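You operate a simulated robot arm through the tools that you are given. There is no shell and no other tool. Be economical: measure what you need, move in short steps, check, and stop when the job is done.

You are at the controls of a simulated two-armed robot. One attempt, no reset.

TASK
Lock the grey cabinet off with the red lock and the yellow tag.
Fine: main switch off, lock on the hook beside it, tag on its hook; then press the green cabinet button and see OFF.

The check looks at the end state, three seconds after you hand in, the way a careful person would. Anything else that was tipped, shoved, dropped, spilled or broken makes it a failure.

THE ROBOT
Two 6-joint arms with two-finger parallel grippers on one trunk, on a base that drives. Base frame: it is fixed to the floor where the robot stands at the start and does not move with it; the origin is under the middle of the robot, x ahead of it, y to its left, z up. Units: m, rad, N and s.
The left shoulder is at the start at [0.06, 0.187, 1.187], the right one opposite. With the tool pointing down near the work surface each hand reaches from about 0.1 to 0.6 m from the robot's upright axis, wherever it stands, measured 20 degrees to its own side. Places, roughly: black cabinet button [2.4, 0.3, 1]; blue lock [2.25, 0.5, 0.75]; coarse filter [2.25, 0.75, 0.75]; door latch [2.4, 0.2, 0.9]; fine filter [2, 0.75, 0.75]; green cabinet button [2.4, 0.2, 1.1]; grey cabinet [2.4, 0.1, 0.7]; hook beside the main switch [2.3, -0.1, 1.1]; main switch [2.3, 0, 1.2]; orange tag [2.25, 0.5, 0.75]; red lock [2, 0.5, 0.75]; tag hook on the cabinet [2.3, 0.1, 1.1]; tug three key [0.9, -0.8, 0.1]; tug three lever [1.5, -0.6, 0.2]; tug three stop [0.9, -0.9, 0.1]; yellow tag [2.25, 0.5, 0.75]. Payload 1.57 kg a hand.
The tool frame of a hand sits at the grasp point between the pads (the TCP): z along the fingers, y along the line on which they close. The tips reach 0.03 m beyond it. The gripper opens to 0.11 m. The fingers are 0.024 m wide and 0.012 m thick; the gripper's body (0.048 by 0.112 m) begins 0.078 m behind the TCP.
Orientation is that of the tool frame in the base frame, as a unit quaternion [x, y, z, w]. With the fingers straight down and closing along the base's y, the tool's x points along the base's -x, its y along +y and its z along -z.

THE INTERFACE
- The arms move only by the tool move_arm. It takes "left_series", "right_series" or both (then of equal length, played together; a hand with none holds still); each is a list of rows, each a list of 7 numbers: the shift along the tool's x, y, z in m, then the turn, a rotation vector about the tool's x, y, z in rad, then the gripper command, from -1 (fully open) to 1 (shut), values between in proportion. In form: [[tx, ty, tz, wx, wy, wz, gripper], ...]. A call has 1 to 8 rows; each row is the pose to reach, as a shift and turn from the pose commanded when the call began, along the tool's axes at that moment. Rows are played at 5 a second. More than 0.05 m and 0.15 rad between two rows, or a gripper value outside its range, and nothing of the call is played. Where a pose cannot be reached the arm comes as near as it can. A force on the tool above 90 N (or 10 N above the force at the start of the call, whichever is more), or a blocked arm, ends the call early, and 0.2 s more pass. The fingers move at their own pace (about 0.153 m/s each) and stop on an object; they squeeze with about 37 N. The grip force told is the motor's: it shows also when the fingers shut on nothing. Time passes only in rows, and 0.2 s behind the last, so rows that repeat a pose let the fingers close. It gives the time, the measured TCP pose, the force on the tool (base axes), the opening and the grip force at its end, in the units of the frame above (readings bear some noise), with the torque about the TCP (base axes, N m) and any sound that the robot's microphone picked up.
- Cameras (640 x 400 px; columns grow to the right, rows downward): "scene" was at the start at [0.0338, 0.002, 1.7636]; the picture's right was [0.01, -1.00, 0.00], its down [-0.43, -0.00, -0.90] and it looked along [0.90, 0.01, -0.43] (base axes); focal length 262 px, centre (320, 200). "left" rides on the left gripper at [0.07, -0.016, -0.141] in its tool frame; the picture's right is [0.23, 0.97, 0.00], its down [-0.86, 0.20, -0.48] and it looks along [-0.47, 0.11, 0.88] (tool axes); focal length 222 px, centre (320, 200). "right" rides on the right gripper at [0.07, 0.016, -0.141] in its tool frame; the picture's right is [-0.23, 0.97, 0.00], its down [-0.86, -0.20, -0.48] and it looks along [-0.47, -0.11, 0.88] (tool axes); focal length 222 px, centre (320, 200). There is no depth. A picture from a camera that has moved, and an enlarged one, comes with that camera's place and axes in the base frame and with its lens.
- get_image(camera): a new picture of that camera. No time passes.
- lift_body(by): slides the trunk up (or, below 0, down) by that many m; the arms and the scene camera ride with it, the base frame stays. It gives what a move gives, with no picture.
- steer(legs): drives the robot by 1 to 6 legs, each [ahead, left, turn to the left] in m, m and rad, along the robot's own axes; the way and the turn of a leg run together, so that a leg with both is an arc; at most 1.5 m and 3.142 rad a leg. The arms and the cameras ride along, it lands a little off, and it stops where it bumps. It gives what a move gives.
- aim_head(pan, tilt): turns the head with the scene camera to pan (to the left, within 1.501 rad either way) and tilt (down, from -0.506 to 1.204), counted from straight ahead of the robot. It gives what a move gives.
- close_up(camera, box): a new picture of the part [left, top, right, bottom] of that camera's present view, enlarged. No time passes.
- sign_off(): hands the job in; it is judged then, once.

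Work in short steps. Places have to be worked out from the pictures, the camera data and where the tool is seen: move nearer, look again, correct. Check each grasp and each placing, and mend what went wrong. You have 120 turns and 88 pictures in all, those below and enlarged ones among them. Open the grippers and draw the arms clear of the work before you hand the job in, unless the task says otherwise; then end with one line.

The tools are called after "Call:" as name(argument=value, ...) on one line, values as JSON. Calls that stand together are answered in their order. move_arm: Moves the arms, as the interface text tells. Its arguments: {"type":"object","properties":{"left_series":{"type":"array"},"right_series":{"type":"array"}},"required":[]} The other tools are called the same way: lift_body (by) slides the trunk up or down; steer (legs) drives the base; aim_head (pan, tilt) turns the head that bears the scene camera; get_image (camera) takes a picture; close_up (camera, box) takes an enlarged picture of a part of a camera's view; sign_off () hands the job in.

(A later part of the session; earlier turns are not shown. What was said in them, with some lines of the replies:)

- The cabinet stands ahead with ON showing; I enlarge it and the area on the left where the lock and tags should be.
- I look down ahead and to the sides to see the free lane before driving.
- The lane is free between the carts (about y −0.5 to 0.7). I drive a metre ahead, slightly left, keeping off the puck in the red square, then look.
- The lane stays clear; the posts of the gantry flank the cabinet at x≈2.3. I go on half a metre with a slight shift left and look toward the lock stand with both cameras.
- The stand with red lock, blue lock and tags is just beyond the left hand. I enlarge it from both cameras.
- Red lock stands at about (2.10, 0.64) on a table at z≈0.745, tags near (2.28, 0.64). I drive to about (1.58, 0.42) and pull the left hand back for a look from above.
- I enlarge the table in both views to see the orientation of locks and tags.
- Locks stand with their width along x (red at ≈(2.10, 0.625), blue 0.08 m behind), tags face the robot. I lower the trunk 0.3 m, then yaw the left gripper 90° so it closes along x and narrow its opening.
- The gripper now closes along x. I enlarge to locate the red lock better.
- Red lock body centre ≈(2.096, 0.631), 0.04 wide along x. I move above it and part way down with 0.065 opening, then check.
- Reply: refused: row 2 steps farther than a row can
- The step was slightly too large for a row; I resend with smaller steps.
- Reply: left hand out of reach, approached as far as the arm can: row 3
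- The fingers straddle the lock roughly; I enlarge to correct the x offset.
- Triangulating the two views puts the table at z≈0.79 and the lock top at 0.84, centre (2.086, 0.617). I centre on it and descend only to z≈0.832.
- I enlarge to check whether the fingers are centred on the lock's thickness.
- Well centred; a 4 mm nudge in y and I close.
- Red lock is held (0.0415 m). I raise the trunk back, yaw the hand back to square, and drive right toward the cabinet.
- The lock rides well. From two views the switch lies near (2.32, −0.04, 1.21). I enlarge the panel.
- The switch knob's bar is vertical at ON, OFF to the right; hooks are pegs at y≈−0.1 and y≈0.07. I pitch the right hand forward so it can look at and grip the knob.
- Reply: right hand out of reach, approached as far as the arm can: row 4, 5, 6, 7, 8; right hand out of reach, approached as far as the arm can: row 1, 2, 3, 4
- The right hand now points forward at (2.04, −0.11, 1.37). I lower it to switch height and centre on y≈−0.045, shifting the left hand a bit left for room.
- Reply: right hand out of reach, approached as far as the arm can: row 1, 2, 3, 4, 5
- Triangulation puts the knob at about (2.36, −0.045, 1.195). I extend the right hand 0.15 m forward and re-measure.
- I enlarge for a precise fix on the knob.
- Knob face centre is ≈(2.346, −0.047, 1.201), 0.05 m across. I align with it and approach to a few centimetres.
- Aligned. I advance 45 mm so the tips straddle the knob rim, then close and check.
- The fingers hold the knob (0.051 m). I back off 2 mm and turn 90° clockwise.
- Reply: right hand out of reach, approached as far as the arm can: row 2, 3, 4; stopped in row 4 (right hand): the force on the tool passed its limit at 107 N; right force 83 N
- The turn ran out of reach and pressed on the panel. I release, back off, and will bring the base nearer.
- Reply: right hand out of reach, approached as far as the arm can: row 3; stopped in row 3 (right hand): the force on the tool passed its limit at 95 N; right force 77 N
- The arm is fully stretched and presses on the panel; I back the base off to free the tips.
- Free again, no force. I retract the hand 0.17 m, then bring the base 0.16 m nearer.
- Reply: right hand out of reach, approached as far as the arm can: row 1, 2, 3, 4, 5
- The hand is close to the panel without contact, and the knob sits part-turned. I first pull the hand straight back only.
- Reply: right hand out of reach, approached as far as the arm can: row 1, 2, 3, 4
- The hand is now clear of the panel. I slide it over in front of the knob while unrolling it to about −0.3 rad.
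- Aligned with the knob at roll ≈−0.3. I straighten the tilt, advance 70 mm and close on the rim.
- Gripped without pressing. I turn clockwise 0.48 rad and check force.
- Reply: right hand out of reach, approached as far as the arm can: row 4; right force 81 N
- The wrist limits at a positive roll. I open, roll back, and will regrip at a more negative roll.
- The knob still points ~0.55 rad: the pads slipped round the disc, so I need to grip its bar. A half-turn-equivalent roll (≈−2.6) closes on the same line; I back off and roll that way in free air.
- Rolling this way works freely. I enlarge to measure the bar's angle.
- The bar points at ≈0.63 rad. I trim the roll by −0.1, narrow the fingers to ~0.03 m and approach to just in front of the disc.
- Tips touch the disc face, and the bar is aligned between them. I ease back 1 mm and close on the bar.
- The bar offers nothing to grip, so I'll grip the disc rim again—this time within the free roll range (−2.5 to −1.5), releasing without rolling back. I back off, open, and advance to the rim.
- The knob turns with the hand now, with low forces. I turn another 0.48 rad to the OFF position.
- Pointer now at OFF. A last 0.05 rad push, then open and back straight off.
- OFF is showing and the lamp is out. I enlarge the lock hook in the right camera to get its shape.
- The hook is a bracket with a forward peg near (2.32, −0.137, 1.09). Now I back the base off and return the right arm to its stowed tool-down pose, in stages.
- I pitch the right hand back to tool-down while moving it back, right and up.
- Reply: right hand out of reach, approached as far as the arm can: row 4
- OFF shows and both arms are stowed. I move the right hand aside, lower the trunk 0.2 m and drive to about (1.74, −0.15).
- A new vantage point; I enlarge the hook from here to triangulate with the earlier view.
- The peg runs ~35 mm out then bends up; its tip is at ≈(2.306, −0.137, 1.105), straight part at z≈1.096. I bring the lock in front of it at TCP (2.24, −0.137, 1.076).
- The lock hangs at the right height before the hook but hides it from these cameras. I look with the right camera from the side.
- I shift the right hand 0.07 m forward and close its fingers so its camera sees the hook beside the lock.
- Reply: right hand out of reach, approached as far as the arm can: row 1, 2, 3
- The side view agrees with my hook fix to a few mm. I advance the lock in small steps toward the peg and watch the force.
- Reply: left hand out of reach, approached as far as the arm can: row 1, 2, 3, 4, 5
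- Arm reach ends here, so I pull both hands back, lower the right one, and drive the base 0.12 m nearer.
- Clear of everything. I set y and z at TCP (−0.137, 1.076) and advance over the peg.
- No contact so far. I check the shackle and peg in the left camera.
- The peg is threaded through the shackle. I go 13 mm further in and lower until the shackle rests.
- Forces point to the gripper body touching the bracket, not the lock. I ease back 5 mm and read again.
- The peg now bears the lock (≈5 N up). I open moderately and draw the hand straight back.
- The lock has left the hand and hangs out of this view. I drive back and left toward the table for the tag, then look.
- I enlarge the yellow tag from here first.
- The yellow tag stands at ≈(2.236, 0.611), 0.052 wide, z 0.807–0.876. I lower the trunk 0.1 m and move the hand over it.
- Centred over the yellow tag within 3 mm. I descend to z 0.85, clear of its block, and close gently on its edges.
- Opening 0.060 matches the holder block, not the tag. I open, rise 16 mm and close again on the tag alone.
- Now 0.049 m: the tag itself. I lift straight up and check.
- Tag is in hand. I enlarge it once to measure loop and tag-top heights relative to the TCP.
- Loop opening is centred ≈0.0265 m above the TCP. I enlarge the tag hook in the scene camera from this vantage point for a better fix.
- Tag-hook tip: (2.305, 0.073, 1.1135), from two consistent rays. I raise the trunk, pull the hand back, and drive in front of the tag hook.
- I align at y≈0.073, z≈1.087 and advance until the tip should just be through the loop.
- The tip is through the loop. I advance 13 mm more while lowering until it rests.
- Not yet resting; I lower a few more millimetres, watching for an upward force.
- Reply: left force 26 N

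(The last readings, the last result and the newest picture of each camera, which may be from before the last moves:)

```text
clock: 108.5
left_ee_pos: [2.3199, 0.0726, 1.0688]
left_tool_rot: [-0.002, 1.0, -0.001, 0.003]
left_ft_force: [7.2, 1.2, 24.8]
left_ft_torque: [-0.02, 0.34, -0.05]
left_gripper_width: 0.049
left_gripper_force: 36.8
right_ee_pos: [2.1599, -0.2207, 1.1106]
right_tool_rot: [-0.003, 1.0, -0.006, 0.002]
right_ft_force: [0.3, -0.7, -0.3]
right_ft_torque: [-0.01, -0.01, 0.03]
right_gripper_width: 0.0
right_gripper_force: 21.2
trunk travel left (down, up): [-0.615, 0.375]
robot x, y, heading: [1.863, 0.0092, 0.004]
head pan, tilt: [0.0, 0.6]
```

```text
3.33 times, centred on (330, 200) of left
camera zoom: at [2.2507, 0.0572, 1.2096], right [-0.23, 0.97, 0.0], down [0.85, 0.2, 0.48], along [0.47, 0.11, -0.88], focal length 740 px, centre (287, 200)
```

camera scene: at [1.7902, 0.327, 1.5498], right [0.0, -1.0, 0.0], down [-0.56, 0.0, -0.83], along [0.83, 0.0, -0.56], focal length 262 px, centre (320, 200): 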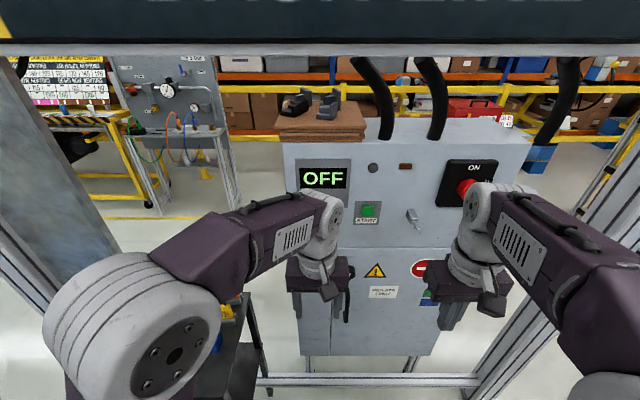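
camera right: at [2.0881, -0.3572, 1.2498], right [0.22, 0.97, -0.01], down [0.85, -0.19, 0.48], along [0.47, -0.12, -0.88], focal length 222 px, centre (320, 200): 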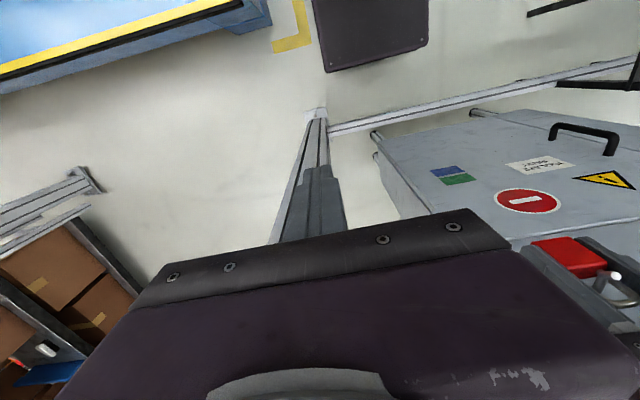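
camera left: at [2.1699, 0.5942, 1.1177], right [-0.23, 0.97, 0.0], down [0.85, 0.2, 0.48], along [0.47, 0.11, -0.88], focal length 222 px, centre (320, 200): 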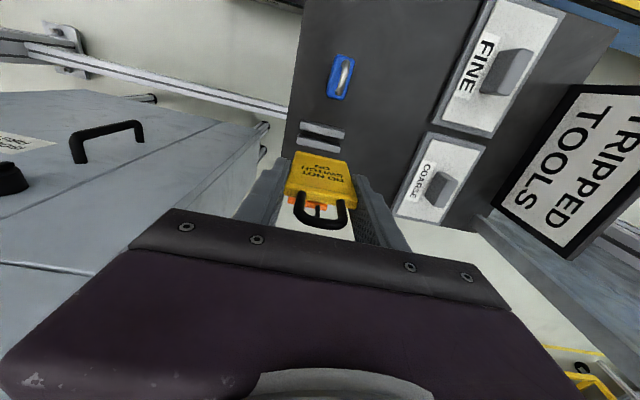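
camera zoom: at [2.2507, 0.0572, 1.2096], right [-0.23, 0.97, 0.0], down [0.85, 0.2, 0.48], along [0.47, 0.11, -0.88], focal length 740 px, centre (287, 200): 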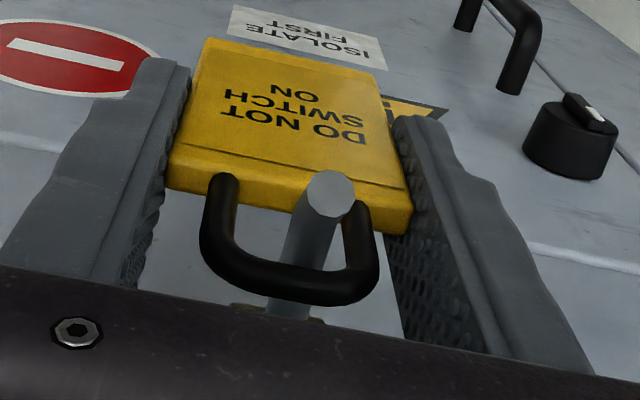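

The loop bears on the peg. I relax 3 mm, open moderately, and draw straight back.

Call:
move_arm(left_series=[[0, 0, -0.003, 0, 0, 0, 1], [0, 0, -0.003, 0, 0, 0, 0.0], [0, 0, -0.003, 0, 0, 0, -0.3], [0, 0, -0.003, 0, 0, 0, -0.3], [0.01, 0, -0.003, 0, 0, 0, -0.3], [0.03, 0, -0.003, 0, 0, 0, -0.3], [0.07, 0, -0.003, 0, 0, 0, -0.3], [0.11, 0, -0.003, 0, 0, 0, -0.3]])

Call:
move_arm(left_series=[[0.02, 0.03, 0, 0, 0, 0, 0.5], [0.02, 0.06, 0, 0, 0, 0, 1], [0.02, 0.1, 0, 0, 0, 0, 1], [0.02, 0.14, 0, 0, 0, 0, 1], [0.02, 0.18, 0, 0, 0, 0, 1]])

Call:
get_image(camera="scene")

```text
clock: 110.3
left_ee_pos: [2.2064, 0.0727, 1.0717]
left_tool_rot: [-0.001, 1.0, 0.0, 0.0]
left_ft_force: [0.0, 0.5, -0.1]
left_ft_torque: [0.0, 0.0, -0.01]
left_gripper_width: 0.0716
left_gripper_force: 0.0
right_ee_pos: [2.159, -0.2205, 1.111]
right_tool_rot: [-0.003, 1.0, -0.007, 0.003]
right_ft_force: [0.8, 0.3, 0.4]
right_ft_torque: [0.0, 0.0, -0.02]
right_gripper_width: 0.0001
right_gripper_force: 21.4
trunk travel left (down, up): [-0.615, 0.375]
robot x, y, heading: [1.8609, 0.008, 0.005]
head pan, tilt: [0.0, 0.6]
```

```text
clock: 111.5
left_ee_pos: [2.1892, 0.2554, 1.0677]
left_tool_rot: [-0.002, 1.0, -0.001, 0.001]
left_ft_force: [0.3, -0.1, 0.1]
left_ft_torque: [0.0, 0.01, 0.02]
left_gripper_width: 0.0001
left_gripper_force: 21.5
right_ee_pos: [2.16, -0.2211, 1.1107]
right_tool_rot: [-0.003, 1.0, -0.007, 0.001]
right_ft_force: [0.9, -0.8, 0.1]
right_ft_torque: [-0.01, -0.02, -0.03]
right_gripper_width: 0.0
right_gripper_force: 21.2
trunk travel left (down, up): [-0.615, 0.375]
robot x, y, heading: [1.8626, 0.0051, 0.006]
head pan, tilt: [0.0, 0.6]
```

```text
5 pictures are left
camera scene: at [1.8926, 0.0103, 1.5498], right [0.0, -1.0, 0.0], down [-0.57, 0.0, -0.82], along [0.82, 0.0, -0.57], focal length 262 px, centre (320, 200)
```

scene: 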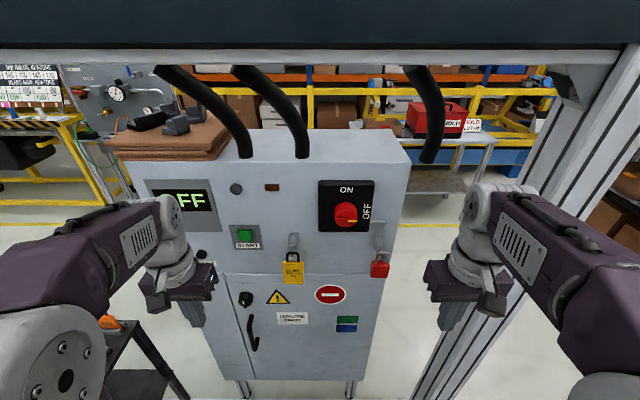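

Both lock and tag hang on their hooks; display reads OFF. Next I pitch the closed left hand forward in front of the green button (≈(2.365, 0.193, 1.113)).

Call:
move_arm(left_series=[[0, -0.01, -0.01, 0, -0.14, 0, 1], [-0.01, -0.02, -0.02, 0, -0.28, 0, 1], [-0.02, -0.03, -0.03, 0, -0.42, 0, 1], [-0.035, -0.04, -0.04, 0, -0.56, 0, 1], [-0.05, -0.05, -0.045, 0, -0.7, 0, 1], [-0.065, -0.06, -0.051, 0, -0.84, 0, 1], [-0.08, -0.062, -0.051, 0, -0.98, 0, 1], [-0.08, -0.062, -0.051, 0, -0.98, 0, 1]])

Call:
close_up(camera="scene", box=[150, 170, 410, 330])

```text
clock: 113.3
left_ee_pos: [2.2867, 0.1825, 1.1098]
left_tool_rot: [0.006, 0.887, -0.012, 0.461]
left_ft_force: [-0.3, 0.4, -1.9]
left_ft_torque: [0.02, -0.03, 0.0]
left_gripper_width: 0.0
left_gripper_force: 21.4
left hand out of reach, approached as far as the arm can: row 3, 4, 5, 6, 7, 8
right_ee_pos: [2.1608, -0.2223, 1.1091]
right_tool_rot: [-0.004, 1.0, -0.007, 0.002]
right_ft_force: [-0.3, 0.5, 0.4]
right_ft_torque: [0.0, -0.06, 0.04]
right_gripper_width: 0.0
right_gripper_force: 21.7
trunk travel left (down, up): [-0.615, 0.375]
robot x, y, heading: [1.8581, 0.0067, 0.003]
head pan, tilt: [0.0, 0.6]
```

```text
2.46 times, centred on (280, 250) of scene
camera zoom: at [1.8917, 0.0091, 1.5498], right [0.0, -1.0, 0.0], down [-0.56, 0.0, -0.83], along [0.83, 0.0, -0.56], focal length 646 px, centre (418, 77)
```

zoom: 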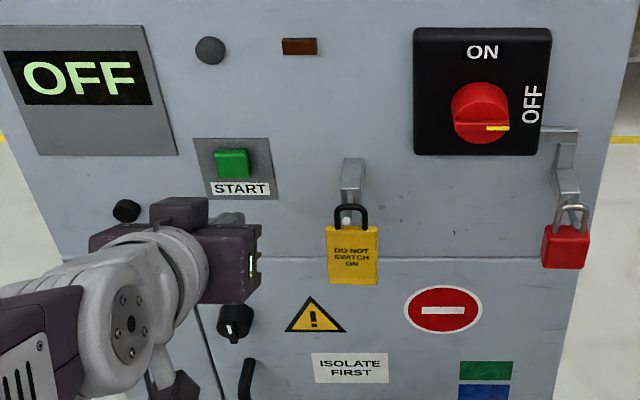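

Lock and tag hang properly. Contact corner of the fingers is at ≈(2.318, 0.18, 1.10); I align to the button centre and advance 40 mm.

Call:
move_arm(left_series=[[-0.014, 0.011, -0.01, 0, 0, 0, 1], [-0.0226, 0.011, 0.0023, 0, 0, 0, 1], [-0.0312, 0.0115, 0.0146, 0, 0, 0, 1], [-0.037, 0.012, 0.0227, 0, 0, 0, 1], [-0.037, 0.012, 0.0227, 0, 0, 0, 1]])

```text
clock: 114.5
left_ee_pos: [2.3281, 0.1958, 1.1287]
left_tool_rot: [-0.001, 0.882, 0.001, 0.471]
left_ft_force: [-0.3, 0.2, -1.0]
left_ft_torque: [0.0, 0.02, 0.01]
left_gripper_width: 0.0
left_gripper_force: 21.9
left hand out of reach, approached as far as the arm can: row 1, 2
right_ee_pos: [2.1605, -0.2208, 1.11]
right_tool_rot: [-0.003, 1.0, -0.006, 0.002]
right_ft_force: [-0.5, 0.7, 0.1]
right_ft_torque: [-0.05, -0.03, 0.01]
right_gripper_width: 0.0
right_gripper_force: 21.4
trunk travel left (down, up): [-0.615, 0.375]
robot x, y, heading: [1.8574, 0.0127, 0.008]
head pan, tilt: [0.0, 0.6]
```

Aligned, no contact yet. I press forward in few-millimetre steps.

Call:
move_arm(left_series=[[-0.0022, 0, 0.0033, 0, 0, 0, 1], [-0.0045, 0, 0.0066, 0, 0, 0, 1], [-0.0056, 0, 0.0083, 0, 0, 0, 1]])

Call:
move_arm(left_series=[[-0.0017, 0, 0.0025, 0, 0, 0, 1], [-0.0028, 0, 0.0042, 0, 0, 0, 1], [-0.0028, 0, 0.0042, 0, 0, 0, 1]])

```text
clock: 115.3
left_ee_pos: [2.3374, 0.1946, 1.1283]
left_tool_rot: [-0.002, 0.883, 0.0, 0.47]
left_ft_force: [-4.4, -0.4, 0.0]
left_ft_torque: [-0.02, 0.01, -0.01]
left_gripper_width: 0.0
left_gripper_force: 22.1
right_ee_pos: [2.1594, -0.2212, 1.1095]
right_tool_rot: [-0.003, 1.0, -0.006, 0.001]
right_ft_force: [0.6, 0.2, 0.1]
right_ft_torque: [-0.02, 0.01, 0.01]
right_gripper_width: 0.0001
right_gripper_force: 21.1
trunk travel left (down, up): [-0.615, 0.375]
robot x, y, heading: [1.8594, 0.0079, 0.005]
head pan, tilt: [0.0, 0.6]
heard: click
```

```text
clock: 116.1
left_ee_pos: [2.3383, 0.1959, 1.1291]
left_tool_rot: [-0.002, 0.882, 0.002, 0.471]
left_ft_force: [-24.0, -3.4, -8.4]
left_ft_torque: [0.02, 0.45, -0.06]
left_gripper_width: 0.0001
left_gripper_force: 21.5
right_ee_pos: [2.156, -0.2214, 1.111]
right_tool_rot: [-0.003, 1.0, -0.006, 0.004]
right_ft_force: [0.5, -0.3, -0.2]
right_ft_torque: [-0.02, 0.0, 0.0]
right_gripper_width: 0.0
right_gripper_force: 21.7
trunk travel left (down, up): [-0.615, 0.375]
robot x, y, heading: [1.8646, 0.0103, 0.004]
head pan, tilt: [0.0, 0.6]
```

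A click was heard and the button bottomed out. I back the hand off along x, drive the base back, then open the grippers.

Call:
move_arm(left_series=[[0.0112, 0, -0.0166, 0, 0, 0, 1], [0.028, 0, -0.0415, 0, 0, 0, 1]])

Call:
steer(legs=[[-0.25, 0, 0]])

Call:
move_arm(left_series=[[0, 0, 0, 0, 0, 0, 0], [0, 0, 0, 0, 0, 0, -1], [0, 0, 0, 0, 0, 0, -1], [0, 0, 0, 0, 0, 0, -1]], right_series=[[0, 0, 0, 0, 0, 0, 0], [0, 0, 0, 0, 0, 0, -1], [0, 0, 0, 0, 0, 0, -1], [0, 0, 0, 0, 0, 0, -1]])

Call:
get_image(camera="scene")

```text
clock: 116.7
left_ee_pos: [2.2946, 0.1938, 1.1292]
left_tool_rot: [-0.001, 0.881, 0.0, 0.473]
left_ft_force: [-0.9, 0.4, -0.3]
left_ft_torque: [0.01, -0.04, 0.02]
left_gripper_width: 0.0001
left_gripper_force: 20.6
left hand out of reach, approached as far as the arm can: row 2
right_ee_pos: [2.1577, -0.2209, 1.1116]
right_tool_rot: [-0.002, 1.0, -0.007, 0.003]
right_ft_force: [0.0, -0.2, 0.2]
right_ft_torque: [-0.02, -0.02, 0.0]
right_gripper_width: 0.0
right_gripper_force: 21.0
trunk travel left (down, up): [-0.615, 0.375]
robot x, y, heading: [1.8594, 0.0076, 0.001]
head pan, tilt: [0.0, 0.6]
```

```text
clock: 118.5
left_ee_pos: [2.0507, 0.195, 1.1258]
left_tool_rot: [-0.004, 0.882, 0.002, 0.47]
left_ft_force: [-1.0, -0.4, -0.3]
left_ft_torque: [0.01, 0.01, 0.0]
left_gripper_width: 0.0
left_gripper_force: 21.6
right_ee_pos: [1.9154, -0.2204, 1.1111]
right_tool_rot: [-0.005, 1.0, -0.006, 0.002]
right_ft_force: [0.8, 0.5, 0.5]
right_ft_torque: [0.0, 0.02, -0.01]
right_gripper_width: 0.0
right_gripper_force: 21.6
trunk travel left (down, up): [-0.615, 0.375]
robot x, y, heading: [1.617, 0.0079, 0.007]
head pan, tilt: [0.0, 0.6]
```

```text
clock: 119.5
left_ee_pos: [2.0518, 0.1938, 1.128]
left_tool_rot: [-0.003, 0.882, 0.002, 0.47]
left_ft_force: [0.5, 0.3, -0.1]
left_ft_torque: [-0.02, 0.01, 0.02]
left_gripper_width: 0.1099
left_gripper_force: 0.1
right_ee_pos: [1.916, -0.2215, 1.1101]
right_tool_rot: [-0.005, 1.0, -0.007, 0.002]
right_ft_force: [-0.3, 0.2, -0.1]
right_ft_torque: [0.01, 0.01, 0.0]
right_gripper_width: 0.1102
right_gripper_force: 0.0
trunk travel left (down, up): [-0.615, 0.375]
robot x, y, heading: [1.6197, 0.0063, 0.007]
head pan, tilt: [0.0, 0.6]
```

```text
3 pictures are left
camera scene: at [1.6465, 0.0076, 1.5498], right [0.01, -1.0, 0.0], down [-0.57, -0.01, -0.82], along [0.82, 0.01, -0.57], focal length 262 px, centre (320, 200)
```

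scene: 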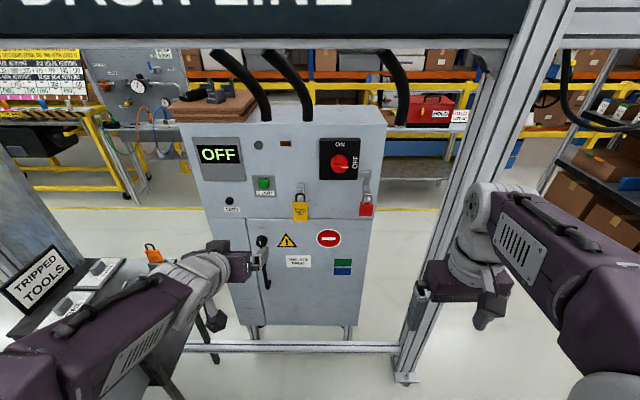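

OFF shows after the press, lock and tag hang, grippers open. One enlarged look at panel and table to confirm.

Call:
close_up(camera="scene", box=[190, 120, 400, 250])

Call:
close_up(camera="scene", box=[0, 220, 260, 400])

```text
3.05 times, centred on (295, 185) of scene
camera zoom: at [1.6465, 0.0076, 1.5498], right [0.01, -1.0, 0.0], down [-0.57, -0.01, -0.82], along [0.82, 0.01, -0.57], focal length 799 px, centre (396, 246)
```

zoom: 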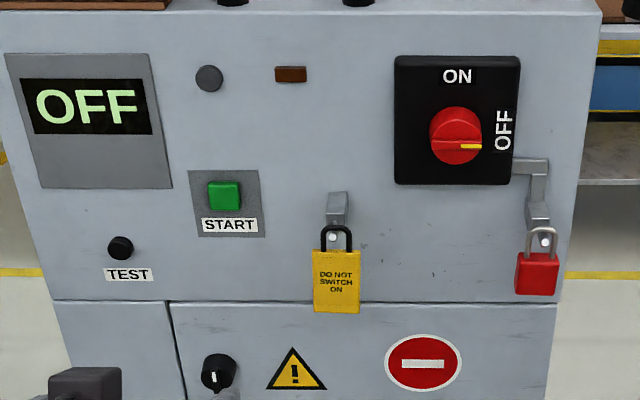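

```text
2.22 times, centred on (130, 310) of scene
camera zoom: at [1.6465, 0.0076, 1.5498], right [0.01, -1.0, 0.0], down [-0.57, -0.01, -0.82], along [0.82, 0.01, -0.57], focal length 583 px, centre (742, -44)
```

zoom: 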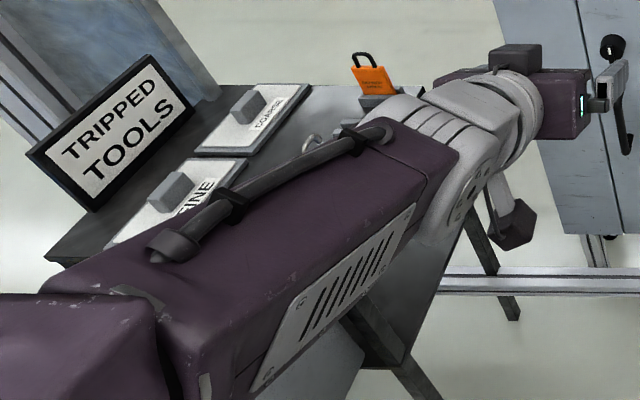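

Everything is in place: switch at OFF, red lock and yellow tag on their hooks, OFF shown after the press, and the table undisturbed. I hand in.

Call:
sign_off()

```text
The job is handed in.
```

The grey cabinet is locked off: the main switch is at OFF, the red lock and yellow tag are on their hooks, and the display still read OFF after I pressed the green button.
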